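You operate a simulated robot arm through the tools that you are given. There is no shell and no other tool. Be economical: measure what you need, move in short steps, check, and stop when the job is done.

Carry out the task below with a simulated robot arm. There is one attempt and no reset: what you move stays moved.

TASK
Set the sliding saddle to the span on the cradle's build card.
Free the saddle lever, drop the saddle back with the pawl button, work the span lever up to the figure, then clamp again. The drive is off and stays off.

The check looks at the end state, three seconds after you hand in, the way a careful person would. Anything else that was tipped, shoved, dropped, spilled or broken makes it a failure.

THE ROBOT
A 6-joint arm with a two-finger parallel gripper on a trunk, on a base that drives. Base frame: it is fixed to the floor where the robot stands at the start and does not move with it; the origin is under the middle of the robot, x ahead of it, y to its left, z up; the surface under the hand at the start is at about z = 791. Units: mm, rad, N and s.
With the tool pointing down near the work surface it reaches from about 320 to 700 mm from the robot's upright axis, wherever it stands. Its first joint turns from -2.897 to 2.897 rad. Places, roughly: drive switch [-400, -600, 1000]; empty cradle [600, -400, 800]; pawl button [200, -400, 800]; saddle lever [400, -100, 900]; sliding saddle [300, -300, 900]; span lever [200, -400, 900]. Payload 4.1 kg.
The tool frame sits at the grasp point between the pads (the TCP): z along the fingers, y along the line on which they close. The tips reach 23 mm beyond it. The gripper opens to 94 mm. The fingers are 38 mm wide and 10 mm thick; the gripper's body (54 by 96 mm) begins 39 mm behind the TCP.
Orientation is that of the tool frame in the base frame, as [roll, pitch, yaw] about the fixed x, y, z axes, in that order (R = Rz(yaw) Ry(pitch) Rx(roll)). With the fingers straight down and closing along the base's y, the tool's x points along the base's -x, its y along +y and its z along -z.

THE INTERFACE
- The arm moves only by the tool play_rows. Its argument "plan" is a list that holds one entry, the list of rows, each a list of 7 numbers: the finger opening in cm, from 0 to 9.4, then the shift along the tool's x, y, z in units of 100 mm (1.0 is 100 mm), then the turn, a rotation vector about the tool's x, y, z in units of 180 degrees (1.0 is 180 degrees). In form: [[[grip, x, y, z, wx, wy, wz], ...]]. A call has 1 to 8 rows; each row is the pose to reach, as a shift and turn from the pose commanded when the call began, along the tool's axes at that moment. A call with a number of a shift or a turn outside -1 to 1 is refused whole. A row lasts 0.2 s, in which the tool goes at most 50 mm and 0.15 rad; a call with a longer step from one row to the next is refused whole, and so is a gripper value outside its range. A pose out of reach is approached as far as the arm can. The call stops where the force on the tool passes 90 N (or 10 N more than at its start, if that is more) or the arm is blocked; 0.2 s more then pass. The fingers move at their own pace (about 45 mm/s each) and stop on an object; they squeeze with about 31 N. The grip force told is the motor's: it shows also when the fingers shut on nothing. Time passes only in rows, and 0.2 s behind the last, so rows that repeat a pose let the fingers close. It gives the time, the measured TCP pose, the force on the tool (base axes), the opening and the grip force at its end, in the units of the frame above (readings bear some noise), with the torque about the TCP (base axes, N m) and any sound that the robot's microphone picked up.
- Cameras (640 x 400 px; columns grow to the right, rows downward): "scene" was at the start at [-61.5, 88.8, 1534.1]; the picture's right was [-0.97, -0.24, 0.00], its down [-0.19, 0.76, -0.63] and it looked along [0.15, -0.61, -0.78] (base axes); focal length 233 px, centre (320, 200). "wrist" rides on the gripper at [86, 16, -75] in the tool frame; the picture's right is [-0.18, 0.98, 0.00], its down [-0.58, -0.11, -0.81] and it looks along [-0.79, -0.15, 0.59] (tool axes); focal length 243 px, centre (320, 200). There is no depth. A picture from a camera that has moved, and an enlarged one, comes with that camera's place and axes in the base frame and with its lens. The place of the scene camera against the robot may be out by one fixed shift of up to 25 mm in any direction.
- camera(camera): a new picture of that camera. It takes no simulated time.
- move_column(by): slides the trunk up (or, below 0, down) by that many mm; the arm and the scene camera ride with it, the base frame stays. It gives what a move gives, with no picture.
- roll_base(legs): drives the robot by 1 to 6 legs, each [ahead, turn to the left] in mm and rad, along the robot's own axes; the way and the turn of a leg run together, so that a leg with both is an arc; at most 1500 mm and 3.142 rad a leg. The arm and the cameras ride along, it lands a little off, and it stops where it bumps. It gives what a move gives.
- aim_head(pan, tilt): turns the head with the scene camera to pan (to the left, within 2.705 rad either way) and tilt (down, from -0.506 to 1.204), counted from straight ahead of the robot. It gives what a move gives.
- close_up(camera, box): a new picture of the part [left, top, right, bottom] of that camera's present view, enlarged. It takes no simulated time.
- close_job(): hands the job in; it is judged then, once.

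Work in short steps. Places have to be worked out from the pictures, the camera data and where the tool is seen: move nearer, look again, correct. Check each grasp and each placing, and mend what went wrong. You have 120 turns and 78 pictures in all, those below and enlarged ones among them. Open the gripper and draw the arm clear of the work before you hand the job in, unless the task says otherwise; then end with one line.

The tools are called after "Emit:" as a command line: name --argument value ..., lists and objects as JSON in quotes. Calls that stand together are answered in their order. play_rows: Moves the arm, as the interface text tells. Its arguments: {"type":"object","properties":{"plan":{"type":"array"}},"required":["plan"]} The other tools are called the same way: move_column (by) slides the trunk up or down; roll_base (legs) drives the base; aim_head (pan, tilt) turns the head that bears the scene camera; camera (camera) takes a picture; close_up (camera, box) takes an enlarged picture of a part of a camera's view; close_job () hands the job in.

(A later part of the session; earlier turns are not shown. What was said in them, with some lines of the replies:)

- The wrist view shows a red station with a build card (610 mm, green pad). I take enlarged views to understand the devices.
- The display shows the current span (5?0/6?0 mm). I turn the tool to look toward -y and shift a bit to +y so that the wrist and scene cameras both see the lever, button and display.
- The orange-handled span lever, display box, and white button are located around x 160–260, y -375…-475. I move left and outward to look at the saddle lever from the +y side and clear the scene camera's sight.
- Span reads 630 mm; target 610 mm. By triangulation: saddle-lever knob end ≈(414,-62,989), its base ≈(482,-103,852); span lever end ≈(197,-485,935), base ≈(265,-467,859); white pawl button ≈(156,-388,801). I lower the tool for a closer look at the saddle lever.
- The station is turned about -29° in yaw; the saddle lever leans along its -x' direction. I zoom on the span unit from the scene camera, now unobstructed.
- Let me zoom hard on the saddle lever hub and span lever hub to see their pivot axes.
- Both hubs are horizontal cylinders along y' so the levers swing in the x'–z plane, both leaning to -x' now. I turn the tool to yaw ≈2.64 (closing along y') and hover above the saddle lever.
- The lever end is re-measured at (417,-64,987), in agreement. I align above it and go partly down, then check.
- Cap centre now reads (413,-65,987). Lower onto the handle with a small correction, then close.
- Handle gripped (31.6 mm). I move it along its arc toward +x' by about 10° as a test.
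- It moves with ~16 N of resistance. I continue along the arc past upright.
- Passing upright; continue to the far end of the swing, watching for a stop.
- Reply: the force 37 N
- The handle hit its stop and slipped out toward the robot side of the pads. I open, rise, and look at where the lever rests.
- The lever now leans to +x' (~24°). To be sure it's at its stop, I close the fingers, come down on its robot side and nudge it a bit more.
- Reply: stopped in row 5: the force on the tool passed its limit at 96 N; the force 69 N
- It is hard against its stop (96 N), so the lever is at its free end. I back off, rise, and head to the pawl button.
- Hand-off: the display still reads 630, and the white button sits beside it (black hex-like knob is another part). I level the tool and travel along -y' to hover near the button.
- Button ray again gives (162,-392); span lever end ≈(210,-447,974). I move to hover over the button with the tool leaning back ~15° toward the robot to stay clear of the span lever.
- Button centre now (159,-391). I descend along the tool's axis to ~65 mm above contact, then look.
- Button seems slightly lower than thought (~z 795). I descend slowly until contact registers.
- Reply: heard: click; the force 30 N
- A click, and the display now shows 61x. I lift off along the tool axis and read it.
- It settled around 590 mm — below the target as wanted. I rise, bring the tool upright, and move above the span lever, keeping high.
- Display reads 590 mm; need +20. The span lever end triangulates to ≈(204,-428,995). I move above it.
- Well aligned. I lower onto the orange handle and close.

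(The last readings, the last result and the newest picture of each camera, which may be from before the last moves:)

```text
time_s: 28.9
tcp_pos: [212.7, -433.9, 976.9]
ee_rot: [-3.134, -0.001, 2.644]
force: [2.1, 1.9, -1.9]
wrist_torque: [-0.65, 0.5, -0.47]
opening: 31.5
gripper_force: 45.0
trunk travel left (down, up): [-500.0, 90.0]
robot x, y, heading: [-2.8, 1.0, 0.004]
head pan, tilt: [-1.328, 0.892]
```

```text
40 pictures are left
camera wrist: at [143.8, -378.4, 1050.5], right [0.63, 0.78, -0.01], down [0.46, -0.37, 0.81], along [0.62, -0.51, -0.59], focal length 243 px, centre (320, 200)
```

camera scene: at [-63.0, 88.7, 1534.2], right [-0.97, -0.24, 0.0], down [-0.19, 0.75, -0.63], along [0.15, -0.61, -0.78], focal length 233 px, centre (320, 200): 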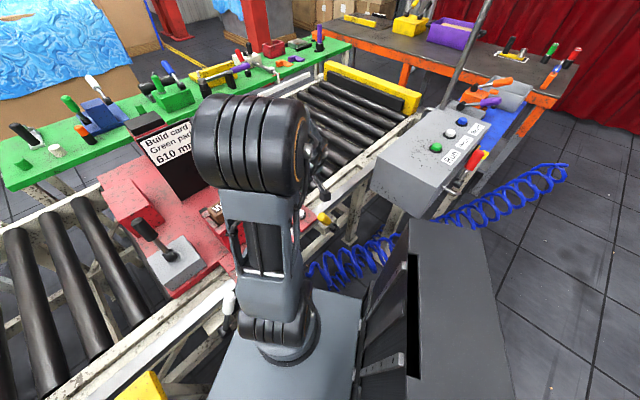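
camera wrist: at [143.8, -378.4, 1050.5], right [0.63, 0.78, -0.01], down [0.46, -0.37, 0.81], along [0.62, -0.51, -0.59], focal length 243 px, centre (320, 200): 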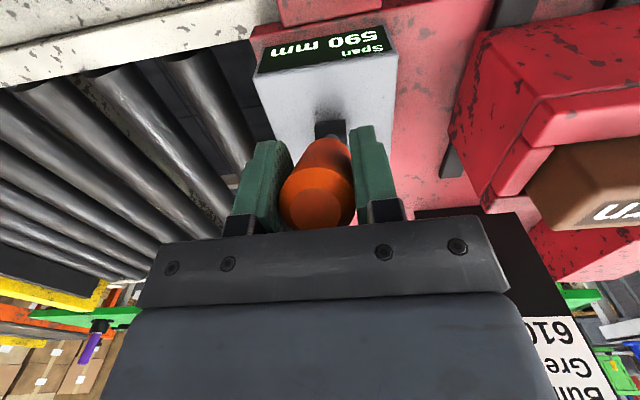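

Gripped. I move the lever along its arc ~20° and watch the display.

Emit:
play_rows --plan '[[[0, -0.11, 0, -0.05, 0, 0, 0], [0, -0.22, 0, -0.094, 0, 0, 0], [0, -0.33, 0, -0.125, 0, 0, 0], [0, -0.44, 0, -0.147, 0, 0, 0]]]'

Emit:
camera --camera "wrist"

```text
time_s: 29.9
tcp_pos: [258.7, -455.6, 993.9]
ee_rot: [-3.132, 0.008, 2.654]
force: [1.5, -0.3, -1.0]
wrist_torque: [-0.02, 0.05, 0.0]
opening: 0.1
gripper_force: 43.3
trunk travel left (down, up): [-500.0, 90.0]
robot x, y, heading: [-3.7, 2.4, 0.014]
head pan, tilt: [-1.328, 0.892]
```

```text
39 pictures are left
camera wrist: at [189.2, -399.4, 1067.7], right [0.62, 0.78, -0.01], down [0.46, -0.36, 0.81], along [0.63, -0.51, -0.58], focal length 243 px, centre (320, 200)
```

wrist: 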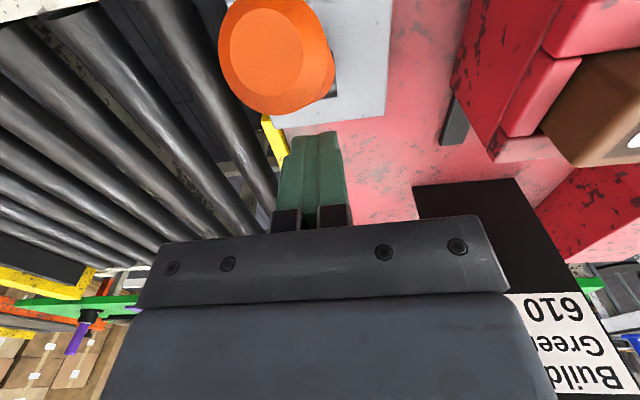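

The handle slipped from the pads and stays at/returned to its rest position; it needs more force than friction gives. I rise and retreat to the robot side, and check the display.

Emit:
play_rows --plan '[[[0, 0, 0, -0.3, 0, 0, 0], [0, 0.1, 0, -0.6, 0, 0, 0], [0, 0.5, 0, -0.6, 0, 0, 0], [0, 0.9, 0, -0.6, 0, 0, 0], [0, 1.0, 0, -0.6, 0, 0, 0]]]'

Emit:
camera --camera "wrist"

```text
time_s: 31.1
tcp_pos: [162.5, -408.0, 1051.9]
ee_rot: [-3.135, 0.003, 2.644]
force: [-1.2, 0.1, -1.0]
wrist_torque: [-0.03, 0.01, -0.01]
opening: 0.0
gripper_force: 42.6
trunk travel left (down, up): [-500.0, 90.0]
robot x, y, heading: [-4.6, -1.5, 0.003]
head pan, tilt: [-1.328, 0.892]
```

```text
38 pictures are left
camera wrist: at [93.1, -350.7, 1126.2], right [0.63, 0.78, -0.01], down [0.46, -0.37, 0.81], along [0.62, -0.51, -0.59], focal length 243 px, centre (320, 200)
```

wrist: 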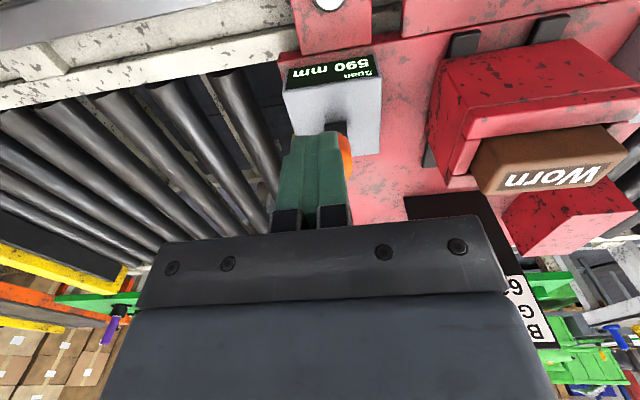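

Display still 590. I'll push with closed fingers from the robot side: descend just behind the handle first.

Emit:
play_rows --plan '[[[0, 0.1, 0, 0.3, 0, 0, 0], [0, 0.1, 0, 0.7, 0, 0, 0], [0, 0.1, 0, 0.8, 0, 0, 0]]]'

Emit:
play_rows --plan '[[[0, -0.15, 0, 0, 0, 0, 0], [0, -0.25, 0, -0.03, 0, 0, 0], [0, -0.35, 0, -0.06, 0, 0, 0], [0, -0.45, 0, -0.09, 0, 0, 0]]]'

Emit:
camera --camera "wrist"

```text
time_s: 31.9
tcp_pos: [151.6, -403.0, 971.5]
ee_rot: [-3.135, -0.001, 2.644]
force: [0.4, -1.1, 1.0]
wrist_torque: [0.03, 0.0, 0.02]
opening: 0.3
gripper_force: 42.2
trunk travel left (down, up): [-500.0, 90.0]
robot x, y, heading: [-0.3, 0.9, 0.002]
head pan, tilt: [-1.328, 0.892]
```

```text
time_s: 32.9
tcp_pos: [181.6, -417.5, 978.3]
ee_rot: [3.135, -0.014, 2.642]
force: [-59.7, 36.2, -13.1]
wrist_torque: [-0.39, -0.32, 0.05]
opening: 0.2
gripper_force: 42.5
trunk travel left (down, up): [-500.0, 90.0]
robot x, y, heading: [-1.2, -0.6, 0.0]
head pan, tilt: [-1.328, 0.892]
```

```text
37 pictures are left
camera wrist: at [112.8, -362.2, 1054.1], right [0.63, 0.77, 0.0], down [0.46, -0.38, 0.8], along [0.62, -0.5, -0.6], focal length 243 px, centre (320, 200)
```

wrist: 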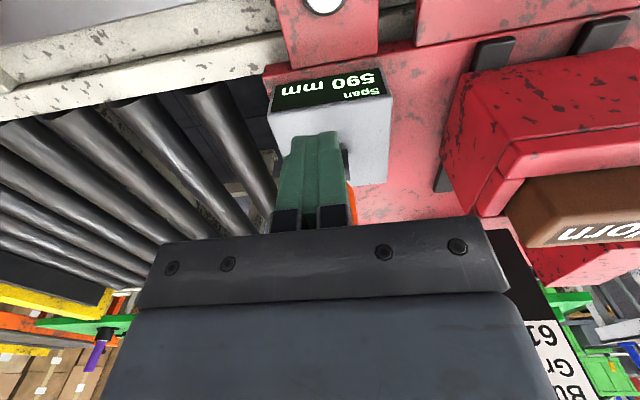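

Firm resistance (70 N) with no motion: this lever is at its stop in that direction, so its stroke must be toward -x' (pulling toward the robot). I back off, rise, open, and regrip.

Emit:
play_rows --plan '[[[0, 0.3, 0, 0, 0, 0, 0], [0, 0.4, 0, -0.3, 0, 0, 0], [3, 0.4, 0, -0.75, 0, 0, 0], [7, 0.2, 0, -0.75, 0, 0, 0], [9.4, -0.2, 0, -0.75, 0, 0, 0], [9.4, -0.24, 0, -0.75, 0, 0, 0]]]'

Emit:
camera --camera "wrist"

```text
time_s: 34.3
tcp_pos: [215.0, -434.7, 1054.8]
ee_rot: [-3.135, 0.004, 2.642]
force: [-0.3, 0.3, -0.3]
wrist_torque: [0.03, 0.01, 0.01]
opening: 84.3
gripper_force: 0.1
trunk travel left (down, up): [-500.0, 90.0]
robot x, y, heading: [-0.9, -3.3, 0.002]
head pan, tilt: [-1.328, 0.892]
```

```text
36 pictures are left
camera wrist: at [147.3, -378.6, 1128.7], right [0.63, 0.78, -0.01], down [0.46, -0.37, 0.81], along [0.62, -0.51, -0.59], focal length 243 px, centre (320, 200)
```

wrist: 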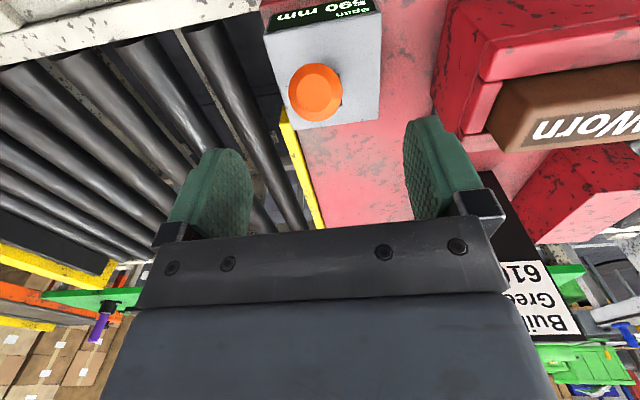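

The lever is unmoved. Regrip the handle.

Emit:
play_rows --plan '[[[9.4, 0.02, 0, 0.4, 0, 0, 0], [9.4, 0.02, 0, 0.79, 0, 0, 0], [5, 0.02, 0, 0.79, 0, 0, 0], [2, 0.02, 0, 0.79, 0, 0, 0], [0, 0.02, 0, 0.79, 0, 0, 0], [0, 0.02, 0, 0.79, 0, 0, 0], [0, 0.02, 0, 0.79, 0, 0, 0], [0, 0.02, 0, 0.79, 0, 0, 0]]]'

Emit:
play_rows --plan '[[[0, 0.06, 0, 0.035, 0, 0, 0], [0, 0.12, 0, 0.075, 0, 0, 0], [0, 0.185, 0, 0.12, 0, 0, 0]]]'

Emit:
camera --camera "wrist"

```text
time_s: 36.1
tcp_pos: [213.3, -434.3, 975.0]
ee_rot: [-3.136, 0.002, 2.642]
force: [-7.2, -7.8, -2.1]
wrist_torque: [-0.93, 0.7, -0.85]
opening: 31.6
gripper_force: 44.7
trunk travel left (down, up): [-500.0, 90.0]
robot x, y, heading: [1.3, 0.5, -0.0]
head pan, tilt: [-1.328, 0.892]
```

```text
time_s: 36.9
tcp_pos: [198.8, -425.8, 964.4]
ee_rot: [-3.136, -0.001, 2.641]
force: [12.7, -5.4, 5.7]
wrist_torque: [-1.88, -0.87, -0.33]
opening: 31.8
gripper_force: 44.9
trunk travel left (down, up): [-500.0, 90.0]
robot x, y, heading: [-3.3, 2.0, 0.005]
head pan, tilt: [-1.328, 0.892]
```

```text
35 pictures are left
camera wrist: at [130.2, -369.5, 1038.3], right [0.63, 0.78, -0.01], down [0.46, -0.37, 0.81], along [0.62, -0.51, -0.59], focal length 243 px, centre (320, 200)
```

wrist: 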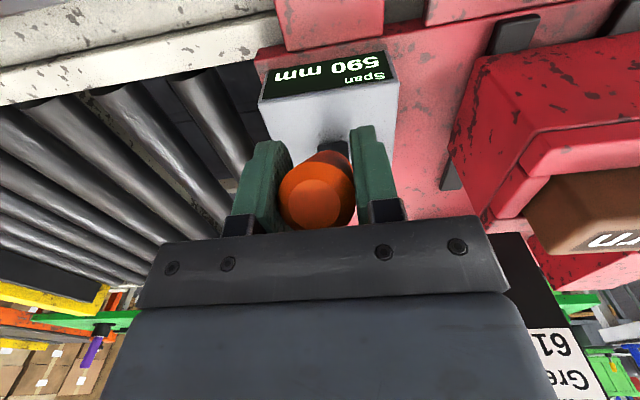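

It moves this way with ~14 N. Continue pulling down the arc.

Emit:
play_rows --plan '[[[0, 0.06, 0, 0.05, 0, 0, 0], [0, 0.12, 0, 0.105, 0, 0, 0], [0, 0.17, 0, 0.16, 0, 0, 0]]]'

Emit:
camera --camera "wrist"

```text
time_s: 37.7
tcp_pos: [184.0, -416.2, 948.0]
ee_rot: [-3.135, 0.001, 2.644]
force: [15.5, -7.3, 2.7]
wrist_torque: [-1.81, -0.78, -0.67]
opening: 31.7
gripper_force: 45.4
trunk travel left (down, up): [-500.0, 90.0]
robot x, y, heading: [1.4, 0.4, 0.003]
head pan, tilt: [-1.328, 0.892]
```

```text
34 pictures are left
camera wrist: at [114.9, -361.0, 1022.4], right [0.63, 0.78, -0.01], down [0.46, -0.37, 0.81], along [0.62, -0.51, -0.59], focal length 243 px, centre (320, 200)
```

wrist: 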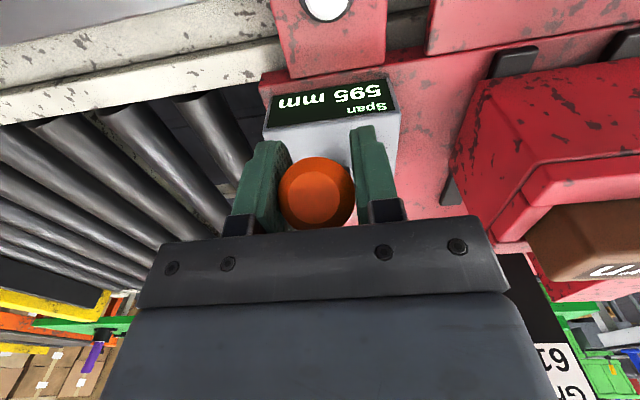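

595 mm now. I pull slightly further to learn whether one stroke gives more than one step.

Emit:
play_rows --plan '[[[0, 0.06, 0, 0.07, 0, 0, 0], [0, 0.11, 0, 0.15, 0, 0, 0]]]'

Emit:
camera --camera "wrist"

```text
time_s: 38.3
tcp_pos: [174.7, -413.4, 935.3]
ee_rot: [-3.131, 0.005, 2.645]
force: [22.5, -3.0, 27.2]
wrist_torque: [-1.03, -0.56, -0.78]
opening: 31.5
gripper_force: 44.7
trunk travel left (down, up): [-500.0, 90.0]
robot x, y, heading: [-0.6, 0.4, 0.005]
head pan, tilt: [-1.328, 0.892]
```

```text
33 pictures are left
camera wrist: at [105.9, -356.3, 1009.8], right [0.63, 0.78, -0.01], down [0.46, -0.36, 0.81], along [0.62, -0.52, -0.59], focal length 243 px, centre (320, 200)
```

wrist: 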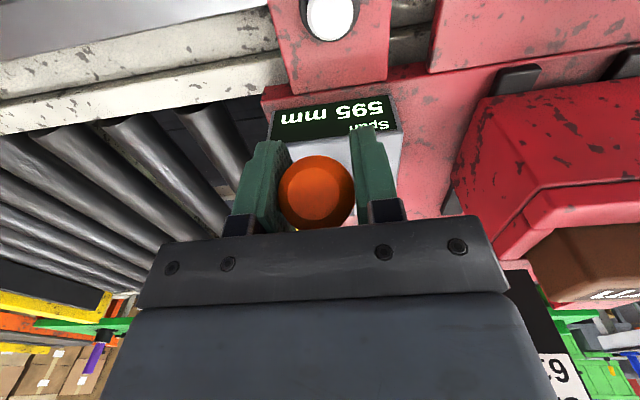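

One stroke = 5 mm and it's near its stop. I return the lever to rest along the arc.

Emit:
play_rows --plan '[[[0, -0.06, 0, -0.08, 0, 0, 0], [0, -0.11, 0, -0.15, 0, 0, 0], [0, -0.17, 0, -0.205, 0, 0, 0], [0, -0.28, 0, -0.31, 0, 0, 0], [0, -0.34, 0, -0.355, 0, 0, 0], [0, -0.4, 0, -0.395, 0, 0, 0], [0, -0.465, 0, -0.43, 0, 0, 0], [0, -0.48, 0, -0.435, 0, 0, 0]]]'

Emit:
camera --camera "wrist"

```text
time_s: 40.1
tcp_pos: [211.7, -433.1, 977.0]
ee_rot: [-3.137, 0.002, 2.642]
force: [-15.0, 12.1, -10.6]
wrist_torque: [-0.18, 1.51, -0.56]
opening: 31.5
gripper_force: 45.3
trunk travel left (down, up): [-500.0, 90.0]
robot x, y, heading: [-3.7, 0.2, 0.002]
head pan, tilt: [-1.328, 0.892]
```

```text
32 pictures are left
camera wrist: at [143.2, -378.0, 1051.5], right [0.63, 0.78, 0.0], down [0.46, -0.37, 0.81], along [0.62, -0.51, -0.59], focal length 243 px, centre (320, 200)
```

wrist: 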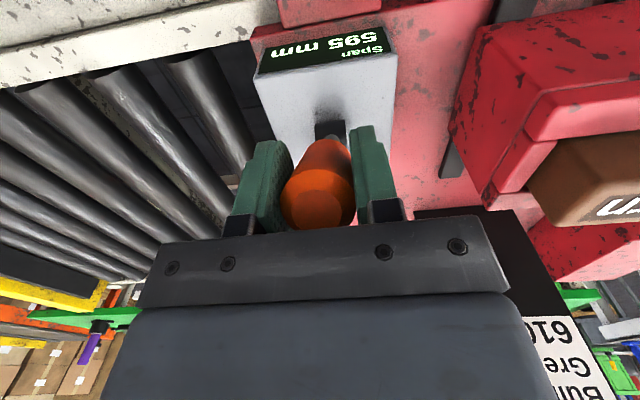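

595 holds. Second stroke: pull down and return.

Emit:
play_rows --plan '[[[0, 0.08, 0, 0.04, 0, 0, 0], [0, 0.14, 0, 0.08, 0, 0, 0], [0, 0.2, 0, 0.125, 0, 0, 0], [0, 0.26, 0, 0.175, 0, 0, 0], [0, 0.31, 0, 0.23, 0, 0, 0], [0, 0.37, 0, 0.285, 0, 0, 0], [0, 0.42, 0, 0.35, 0, 0, 0], [0, 0.45, 0, 0.39, 0, 0, 0]]]'

Emit:
play_rows --plan '[[[0, -0.03, 0, -0.04, 0, 0, 0], [0, -0.08, 0, -0.11, 0, 0, 0], [0, -0.14, 0, -0.165, 0, 0, 0], [0, -0.25, 0, -0.27, 0, 0, 0], [0, -0.31, 0, -0.315, 0, 0, 0], [0, -0.37, 0, -0.35, 0, 0, 0], [0, -0.44, 0, -0.385, 0, 0, 0], [0, -0.455, 0, -0.39, 0, 0, 0]]]'

Emit:
camera --camera "wrist"

```text
time_s: 41.9
tcp_pos: [175.3, -414.6, 938.7]
ee_rot: [-3.134, 0.003, 2.644]
force: [5.3, 3.8, 15.0]
wrist_torque: [-1.81, -0.88, -0.68]
opening: 31.5
gripper_force: 44.9
trunk travel left (down, up): [-500.0, 90.0]
robot x, y, heading: [-3.8, -1.9, 0.007]
head pan, tilt: [-1.328, 0.892]
```

```text
time_s: 43.7
tcp_pos: [209.8, -434.6, 976.9]
ee_rot: [-3.138, -0.002, 2.642]
force: [-24.3, 7.2, -17.4]
wrist_torque: [0.1, 1.71, -0.65]
opening: 31.7
gripper_force: 45.0
trunk travel left (down, up): [-500.0, 90.0]
robot x, y, heading: [-0.6, -1.8, -0.0]
head pan, tilt: [-1.328, 0.892]
```

```text
31 pictures are left
camera wrist: at [142.4, -378.1, 1051.1], right [0.63, 0.78, 0.0], down [0.46, -0.37, 0.81], along [0.62, -0.51, -0.59], focal length 243 px, centre (320, 200)
```

wrist: 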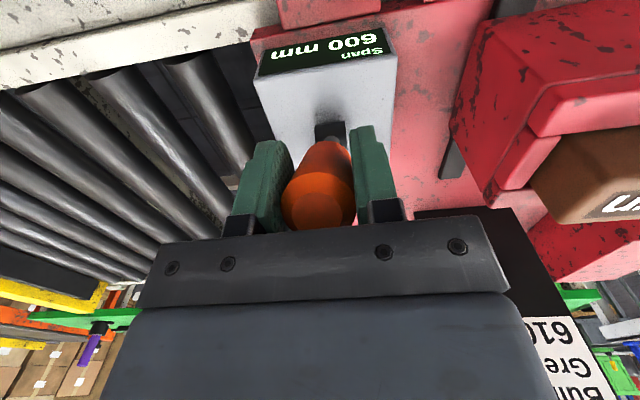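

600 mm. Third stroke, same motion.

Emit:
play_rows --plan '[[[0, 0.08, 0, 0.04, 0, 0, 0], [0, 0.14, 0, 0.08, 0, 0, 0], [0, 0.2, 0, 0.125, 0, 0, 0], [0, 0.26, 0, 0.175, 0, 0, 0], [0, 0.31, 0, 0.23, 0, 0, 0], [0, 0.37, 0, 0.285, 0, 0, 0], [0, 0.42, 0, 0.35, 0, 0, 0], [0, 0.45, 0, 0.39, 0, 0, 0]]]'

Emit:
play_rows --plan '[[[0, -0.03, 0, -0.04, 0, 0, 0], [0, -0.08, 0, -0.11, 0, 0, 0], [0, -0.14, 0, -0.165, 0, 0, 0], [0, -0.25, 0, -0.27, 0, 0, 0], [0, -0.31, 0, -0.315, 0, 0, 0], [0, -0.37, 0, -0.35, 0, 0, 0], [0, -0.44, 0, -0.385, 0, 0, 0], [0, -0.45, 0, -0.39, 0, 0, 0]]]'

Emit:
camera --camera "wrist"

```text
time_s: 45.5
tcp_pos: [175.6, -414.5, 938.2]
ee_rot: [-3.135, 0.0, 2.643]
force: [2.7, -7.6, 10.1]
wrist_torque: [-1.63, -0.76, -0.86]
opening: 31.7
gripper_force: 45.4
trunk travel left (down, up): [-500.0, 90.0]
robot x, y, heading: [-4.1, 2.9, 0.005]
head pan, tilt: [-1.328, 0.892]
```

```text
time_s: 47.3
tcp_pos: [211.3, -432.6, 977.4]
ee_rot: [-3.137, -0.005, 2.644]
force: [-17.3, 13.2, -16.6]
wrist_torque: [-0.15, 1.62, -0.48]
opening: 31.3
gripper_force: 45.2
trunk travel left (down, up): [-500.0, 90.0]
robot x, y, heading: [-1.7, 1.7, 0.0]
head pan, tilt: [-1.328, 0.892]
```

```text
30 pictures are left
camera wrist: at [142.7, -377.6, 1050.6], right [0.63, 0.78, 0.0], down [0.46, -0.37, 0.81], along [0.62, -0.51, -0.59], focal length 243 px, centre (320, 200)
```

wrist: 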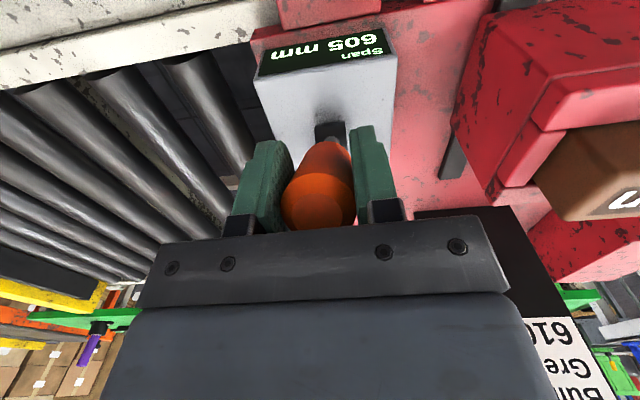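

605 mm. Fourth and last stroke.

Emit:
play_rows --plan '[[[0, 0.08, 0, 0.04, 0, 0, 0], [0, 0.14, 0, 0.08, 0, 0, 0], [0, 0.2, 0, 0.125, 0, 0, 0], [0, 0.26, 0, 0.175, 0, 0, 0], [0, 0.31, 0, 0.23, 0, 0, 0], [0, 0.37, 0, 0.285, 0, 0, 0], [0, 0.42, 0, 0.35, 0, 0, 0], [0, 0.45, 0, 0.39, 0, 0, 0]]]'

Emit:
play_rows --plan '[[[0, -0.03, 0, -0.04, 0, 0, 0], [0, -0.08, 0, -0.11, 0, 0, 0], [0, -0.14, 0, -0.165, 0, 0, 0], [0, -0.25, 0, -0.27, 0, 0, 0], [0, -0.31, 0, -0.315, 0, 0, 0], [0, -0.37, 0, -0.35, 0, 0, 0], [0, -0.44, 0, -0.385, 0, 0, 0], [0, -0.45, 0, -0.39, 0, 0, 0]]]'

Emit:
camera --camera "wrist"

```text
time_s: 49.1
tcp_pos: [173.9, -413.7, 937.6]
ee_rot: [-3.133, 0.0, 2.645]
force: [11.8, -8.2, 5.2]
wrist_torque: [-1.55, -0.68, -0.74]
opening: 31.8
gripper_force: 45.5
trunk travel left (down, up): [-500.0, 90.0]
robot x, y, heading: [-3.9, 0.9, 0.002]
head pan, tilt: [-1.328, 0.892]
```

```text
time_s: 50.9
tcp_pos: [210.0, -432.3, 976.1]
ee_rot: [-3.14, -0.003, 2.643]
force: [-34.1, 13.1, -14.1]
wrist_torque: [0.06, 1.59, -0.74]
opening: 31.4
gripper_force: 45.1
trunk travel left (down, up): [-500.0, 90.0]
robot x, y, heading: [0.8, 0.1, 0.002]
head pan, tilt: [-1.328, 0.892]
```

```text
29 pictures are left
camera wrist: at [141.4, -378.2, 1051.2], right [0.63, 0.78, 0.0], down [0.46, -0.37, 0.8], along [0.62, -0.51, -0.59], focal length 243 px, centre (320, 200)
```

wrist: 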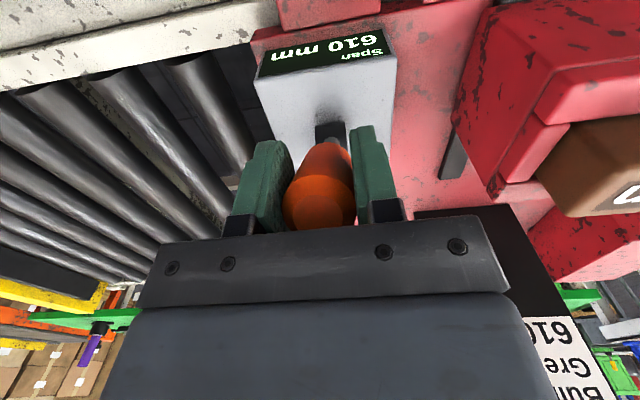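

610 mm reached. I release, rise, and travel back along +y' to the saddle lever.

Emit:
play_rows --plan '[[[3, 0, 0, 0, 0, 0, 0], [6, 0, 0, 0, 0, 0, 0], [9.4, 0, 0, 0, 0, 0, 0], [9.4, 0, 0, -0.4, 0, 0, 0], [9.4, 0, 0, -0.8, 0, 0, 0], [9.4, 0, 0, -1.0, 0, 0, 0]]]'

Emit:
play_rows --plan '[[[9.4, 0, 0.4, 0, 0, 0, 0], [9.4, 0, 0.8, 0, 0, 0, 0], [9.4, 0, 1.0, 0, 0, 0, 0]]]'

Emit:
play_rows --plan '[[[9.4, 0, 0.4, 0, 0, 0, 0], [9.4, 0, 0.8, 0, 0, 0, 0], [9.4, 0, 1.0, 0, 0, 0, 0]]]'

Emit:
play_rows --plan '[[[9.4, 0, 0.4, 0, 0, 0, 0], [9.4, 0, 0.8, 0, 0, 0, 0], [9.4, 0, 1.0, 0, 0, 0, 0]]]'

Emit:
play_rows --plan '[[[9.4, 0, 0.4, 0, 0, 0, 0], [9.4, -0.1, 0.8, 0, 0, 0, 0], [9.4, -0.2, 1.0, 0, 0, 0, 0]]]'

Emit:
camera --camera "wrist"

Emit:
camera --camera "scene"

```text
time_s: 52.3
tcp_pos: [213.2, -435.4, 1075.0]
ee_rot: [-3.135, 0.002, 2.645]
force: [0.5, 0.5, 0.6]
wrist_torque: [0.0, 0.0, 0.0]
opening: 94.0
gripper_force: 0.1
trunk travel left (down, up): [-500.0, 90.0]
robot x, y, heading: [-2.3, -2.5, 0.01]
head pan, tilt: [-1.328, 0.892]
```

```text
time_s: 53.1
tcp_pos: [259.4, -349.1, 1074.7]
ee_rot: [-3.136, 0.002, 2.643]
force: [-0.6, -0.6, 0.2]
wrist_torque: [0.0, 0.0, 0.0]
opening: 93.9
gripper_force: 0.0
trunk travel left (down, up): [-500.0, 90.0]
robot x, y, heading: [-2.4, 0.3, 0.005]
head pan, tilt: [-1.328, 0.892]
```

```text
time_s: 53.9
tcp_pos: [307.6, -263.3, 1074.0]
ee_rot: [-3.135, 0.0, 2.643]
force: [-0.5, -0.4, 0.1]
wrist_torque: [0.0, -0.02, 0.0]
opening: 94.1
gripper_force: 0.0
trunk travel left (down, up): [-500.0, 90.0]
robot x, y, heading: [-1.3, -2.4, -0.001]
head pan, tilt: [-1.328, 0.892]
```

```text
time_s: 54.7
tcp_pos: [358.3, -170.6, 1072.2]
ee_rot: [-3.135, 0.0, 2.643]
force: [0.5, -0.3, 0.5]
wrist_torque: [0.0, 0.02, 0.03]
opening: 94.2
gripper_force: 0.1
trunk travel left (down, up): [-500.0, 90.0]
robot x, y, heading: [-1.6, 1.2, 0.002]
head pan, tilt: [-1.328, 0.892]
```

```text
time_s: 55.5
tcp_pos: [424.4, -94.8, 1072.8]
ee_rot: [-3.134, -0.001, 2.641]
force: [-0.3, -0.4, -0.3]
wrist_torque: [0.0, -0.01, 0.02]
opening: 93.9
gripper_force: 0.1
trunk travel left (down, up): [-500.0, 90.0]
robot x, y, heading: [0.5, -2.2, 0.005]
head pan, tilt: [-1.328, 0.892]
```

```text
28 pictures are left
camera wrist: at [355.0, -38.3, 1147.4], right [0.63, 0.78, -0.01], down [0.46, -0.37, 0.81], along [0.62, -0.51, -0.59], focal length 243 px, centre (320, 200)
```

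wrist: 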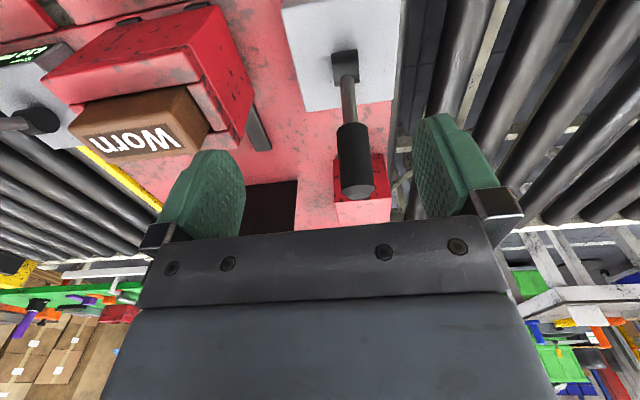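

```text
27 pictures are left
camera scene: at [-62.8, 89.3, 1534.1], right [-0.97, -0.24, 0.0], down [-0.19, 0.75, -0.63], along [0.15, -0.61, -0.78], focal length 233 px, centre (320, 200)
```

scene: 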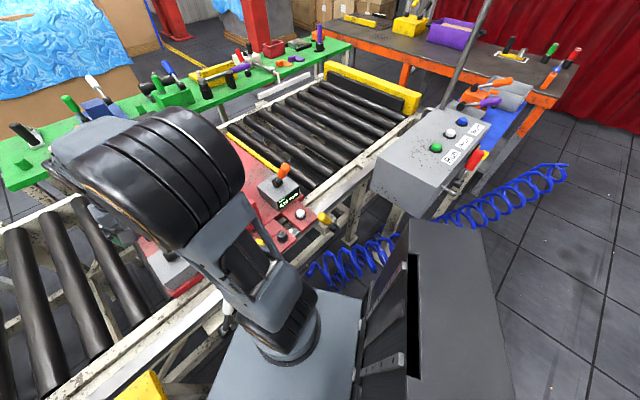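

The lever end is around x'≈520. I move forward above it to triangulate.

Emit:
play_rows --plan '[[[9.4, -0.4, 0, -0.05, 0, 0, 0], [9.4, -0.8, 0, -0.05, 0, 0, 0], [9.4, -1.0, 0, -0.05, 0, 0, 0]]]'

Emit:
camera --camera "wrist"

```text
time_s: 56.3
tcp_pos: [513.8, -141.1, 1081.5]
ee_rot: [-3.135, -0.001, 2.644]
force: [-0.8, 0.4, 0.3]
wrist_torque: [0.0, 0.02, 0.02]
opening: 93.9
gripper_force: 0.0
trunk travel left (down, up): [-500.0, 90.0]
robot x, y, heading: [-0.6, -1.1, 0.009]
head pan, tilt: [-1.328, 0.892]
```

```text
26 pictures are left
camera wrist: at [444.6, -84.0, 1155.1], right [0.63, 0.78, -0.01], down [0.46, -0.37, 0.81], along [0.62, -0.51, -0.59], focal length 243 px, centre (320, 200)
```

wrist: 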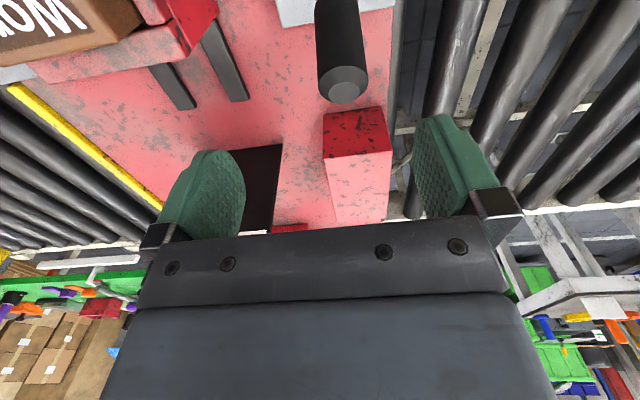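

Lever end: x'=517, y'=138, z=1000 (leaning +16°). I shift, descend and grip the handle.

Emit:
play_rows --plan '[[[9.4, 0.07, 0.17, 0.1, 0, 0, 0], [9.4, 0.07, 0.17, 0.55, 0, 0, 0], [9.4, 0.07, 0.17, 1.0, 0, 0, 0], [5, 0.07, 0.17, 1.0, 0, 0, 0], [2, 0.07, 0.17, 1.0, 0, 0, 0], [0, 0.07, 0.17, 1.0, 0, 0, 0], [0, 0.07, 0.17, 1.0, 0, 0, 0], [0, 0.07, 0.17, 1.0, 0, 0, 0]]]'

Emit:
camera --camera "wrist"

```text
time_s: 58.1
tcp_pos: [511.2, -122.4, 979.5]
ee_rot: [-3.138, -0.001, 2.641]
force: [-0.8, -1.1, -1.9]
wrist_torque: [1.23, -0.69, -0.34]
opening: 31.9
gripper_force: 44.9
trunk travel left (down, up): [-500.0, 90.0]
robot x, y, heading: [-2.1, 0.7, 0.006]
head pan, tilt: [-1.328, 0.892]
```

```text
25 pictures are left
camera wrist: at [443.4, -66.0, 1053.5], right [0.63, 0.77, -0.01], down [0.46, -0.37, 0.81], along [0.62, -0.51, -0.59], focal length 243 px, centre (320, 200)
```

wrist: 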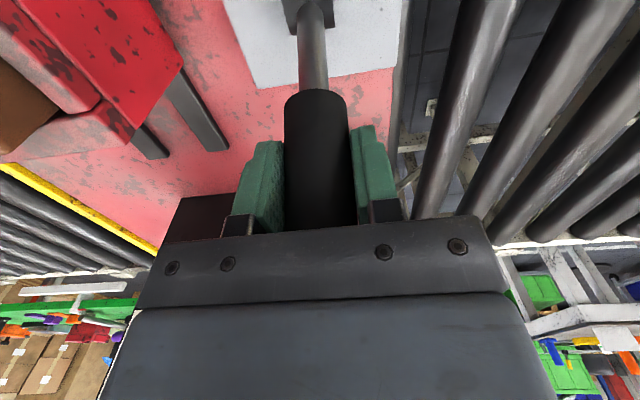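

Gripped. I swing it back along the arc toward its clamped position.

Emit:
play_rows --plan '[[[0, 0.12, 0, -0.03, 0, 0, 0], [0, 0.236, 0, -0.04, 0, 0, 0], [0, 0.36, 0, -0.045, 0, 0, 0], [0, 0.484, 0, -0.04, 0, 0, 0], [0, 0.6, 0, -0.025, 0, 0, 0], [0, 0.728, 0, 0, 0, 0, 0], [0, 0.86, 0, 0.05, 0, 0, 0], [0, 0.98, 0, 0.1, 0, 0, 0]]]'

Emit:
play_rows --plan '[[[0, 0.06, 0, 0.028, 0, 0, 0], [0, 0.09, 0, 0.045, 0, 0, 0], [0, 0.11, 0, 0.055, 0, 0, 0]]]'

Emit:
camera --camera "wrist"

```text
time_s: 59.9
tcp_pos: [428.4, -76.2, 970.2]
ee_rot: [-3.136, 0.007, 2.643]
force: [8.1, -0.1, 30.9]
wrist_torque: [-2.21, -1.19, -0.04]
opening: 31.8
gripper_force: 44.7
trunk travel left (down, up): [-500.0, 90.0]
robot x, y, heading: [-3.7, 3.9, 0.006]
head pan, tilt: [-1.328, 0.892]
```

```text
time_s: 60.7
tcp_pos: [418.5, -70.4, 964.7]
ee_rot: [-3.136, 0.004, 2.645]
force: [9.7, 3.6, 25.3]
wrist_torque: [-2.07, -1.31, -0.19]
opening: 31.7
gripper_force: 45.2
trunk travel left (down, up): [-500.0, 90.0]
robot x, y, heading: [-3.8, 0.4, 0.004]
head pan, tilt: [-1.328, 0.892]
```

```text
24 pictures are left
camera wrist: at [349.4, -13.7, 1038.5], right [0.63, 0.78, 0.0], down [0.46, -0.37, 0.81], along [0.63, -0.51, -0.59], focal length 243 px, centre (320, 200)
```

wrist: 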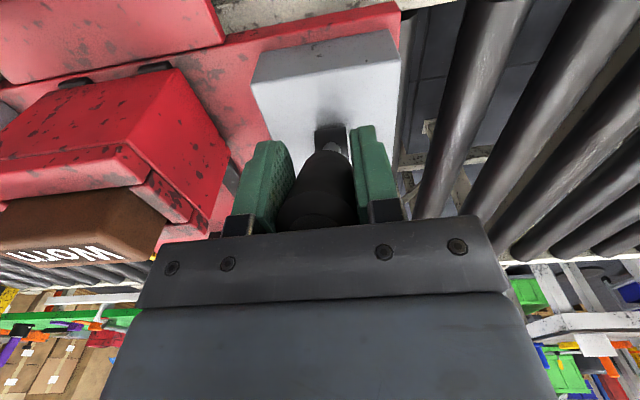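

It is at about its original angle. I push a bit further to confirm the stop.

Emit:
play_rows --plan '[[[0, 0.05, 0, 0.03, 0, 0, 0], [0, 0.1, 0, 0.06, 0, 0, 0], [0, 0.14, 0, 0.09, 0, 0, 0]]]'

Emit:
camera --camera "wrist"

```text
time_s: 61.5
tcp_pos: [416.2, -68.4, 962.8]
ee_rot: [3.136, 0.03, 2.641]
force: [43.4, -25.2, 74.6]
wrist_torque: [-0.92, 2.14, -1.3]
opening: 31.9
gripper_force: 45.1
trunk travel left (down, up): [-500.0, 90.0]
robot x, y, heading: [1.3, -2.2, 0.002]
head pan, tilt: [-1.328, 0.892]
```

```text
23 pictures are left
camera wrist: at [345.7, -12.1, 1034.7], right [0.63, 0.77, 0.01], down [0.43, -0.37, 0.82], along [0.64, -0.52, -0.57], focal length 243 px, centre (320, 200)
```

wrist: 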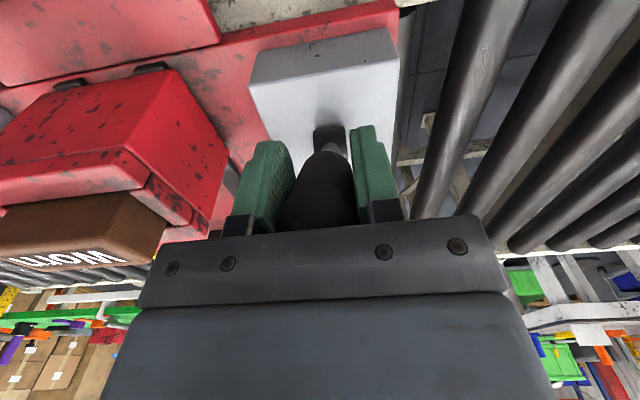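

Hard stop reached — clamped. I relax, open, rise and draw clear, then check everything.

Emit:
play_rows --plan '[[[0, -0.1, 0, -0.07, 0, 0, 0], [3, -0.1, 0, -0.07, 0, 0, 0], [6, -0.1, 0, -0.07, 0, 0, 0], [9.4, -0.1, 0, -0.07, 0, 0, 0], [9.4, -0.1, 0, -0.3, 0, 0, 0], [9.4, -0.1, 0, -0.7, 0, 0, 0], [9.4, -0.1, 0, -1.0, 0, 0, 0]]]'

Emit:
play_rows --plan '[[[9.4, 0, 0, -0.4, 0, 0, 0], [9.4, 0, 0.2, -0.8, 0, 0, 0], [9.4, 0.2, 0.6, -1.0, 0, 0, 0], [9.4, 0.2, 1.0, -1.0, 0, 0, 0]]]'

Emit:
camera --camera "wrist"

Emit:
close_up --camera "scene" --box '[130, 120, 350, 280]'

```text
time_s: 63.1
tcp_pos: [413.4, -69.7, 1054.2]
ee_rot: [-3.135, -0.003, 2.645]
force: [0.6, 0.5, 0.6]
wrist_torque: [-0.01, 0.0, 0.04]
opening: 93.9
gripper_force: 0.1
trunk travel left (down, up): [-500.0, 90.0]
robot x, y, heading: [2.1, -0.3, 0.001]
head pan, tilt: [-1.328, 0.892]
```

```text
time_s: 64.1
tcp_pos: [446.5, 29.3, 1153.8]
ee_rot: [-3.133, 0.001, 2.644]
force: [0.0, 0.6, -0.2]
wrist_torque: [-0.02, -0.01, -0.01]
opening: 94.1
gripper_force: 0.0
trunk travel left (down, up): [-500.0, 90.0]
robot x, y, heading: [1.0, 3.1, 0.006]
head pan, tilt: [-1.328, 0.892]
```

```text
22 pictures are left
camera wrist: at [377.8, 85.2, 1228.1], right [0.63, 0.78, -0.01], down [0.46, -0.37, 0.81], along [0.62, -0.51, -0.59], focal length 243 px, centre (320, 200)
```

wrist: 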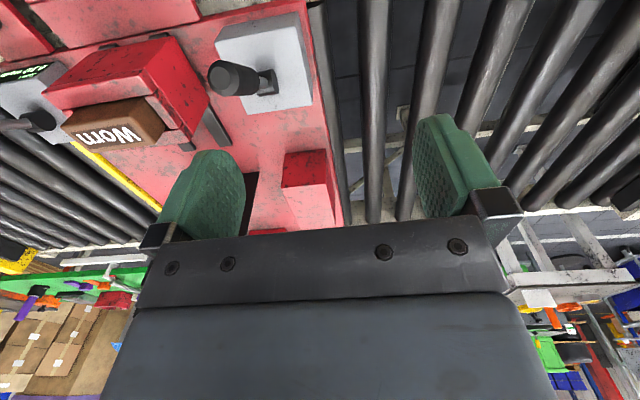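

```text
2.50 times, centred on (240, 200) of scene
camera zoom: at [-63.0, 89.6, 1534.1], right [-0.97, -0.24, 0.0], down [-0.19, 0.75, -0.63], along [0.15, -0.61, -0.78], focal length 582 px, centre (520, 200)
```

zoom: 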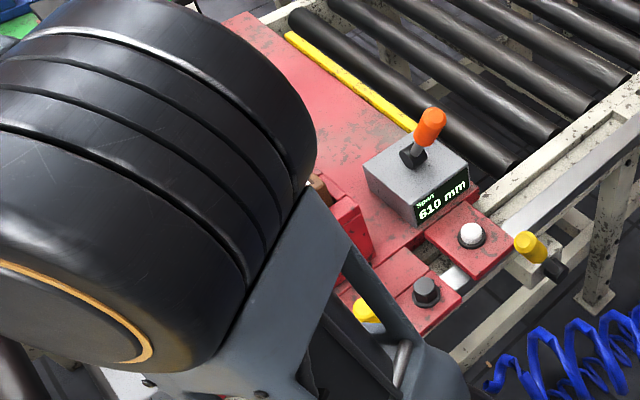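

The display reads 610 mm, the saddle lever is back at its clamped stop, the span lever is at rest, and the arm is clear with the gripper open, so I hand in.

Emit:
close_job

```text
The job is handed in.
```

The saddle is set to 610 mm, the figure on the build card, and clamped again. The gripper is open, the arm is clear of the work, and I did not touch the drive.
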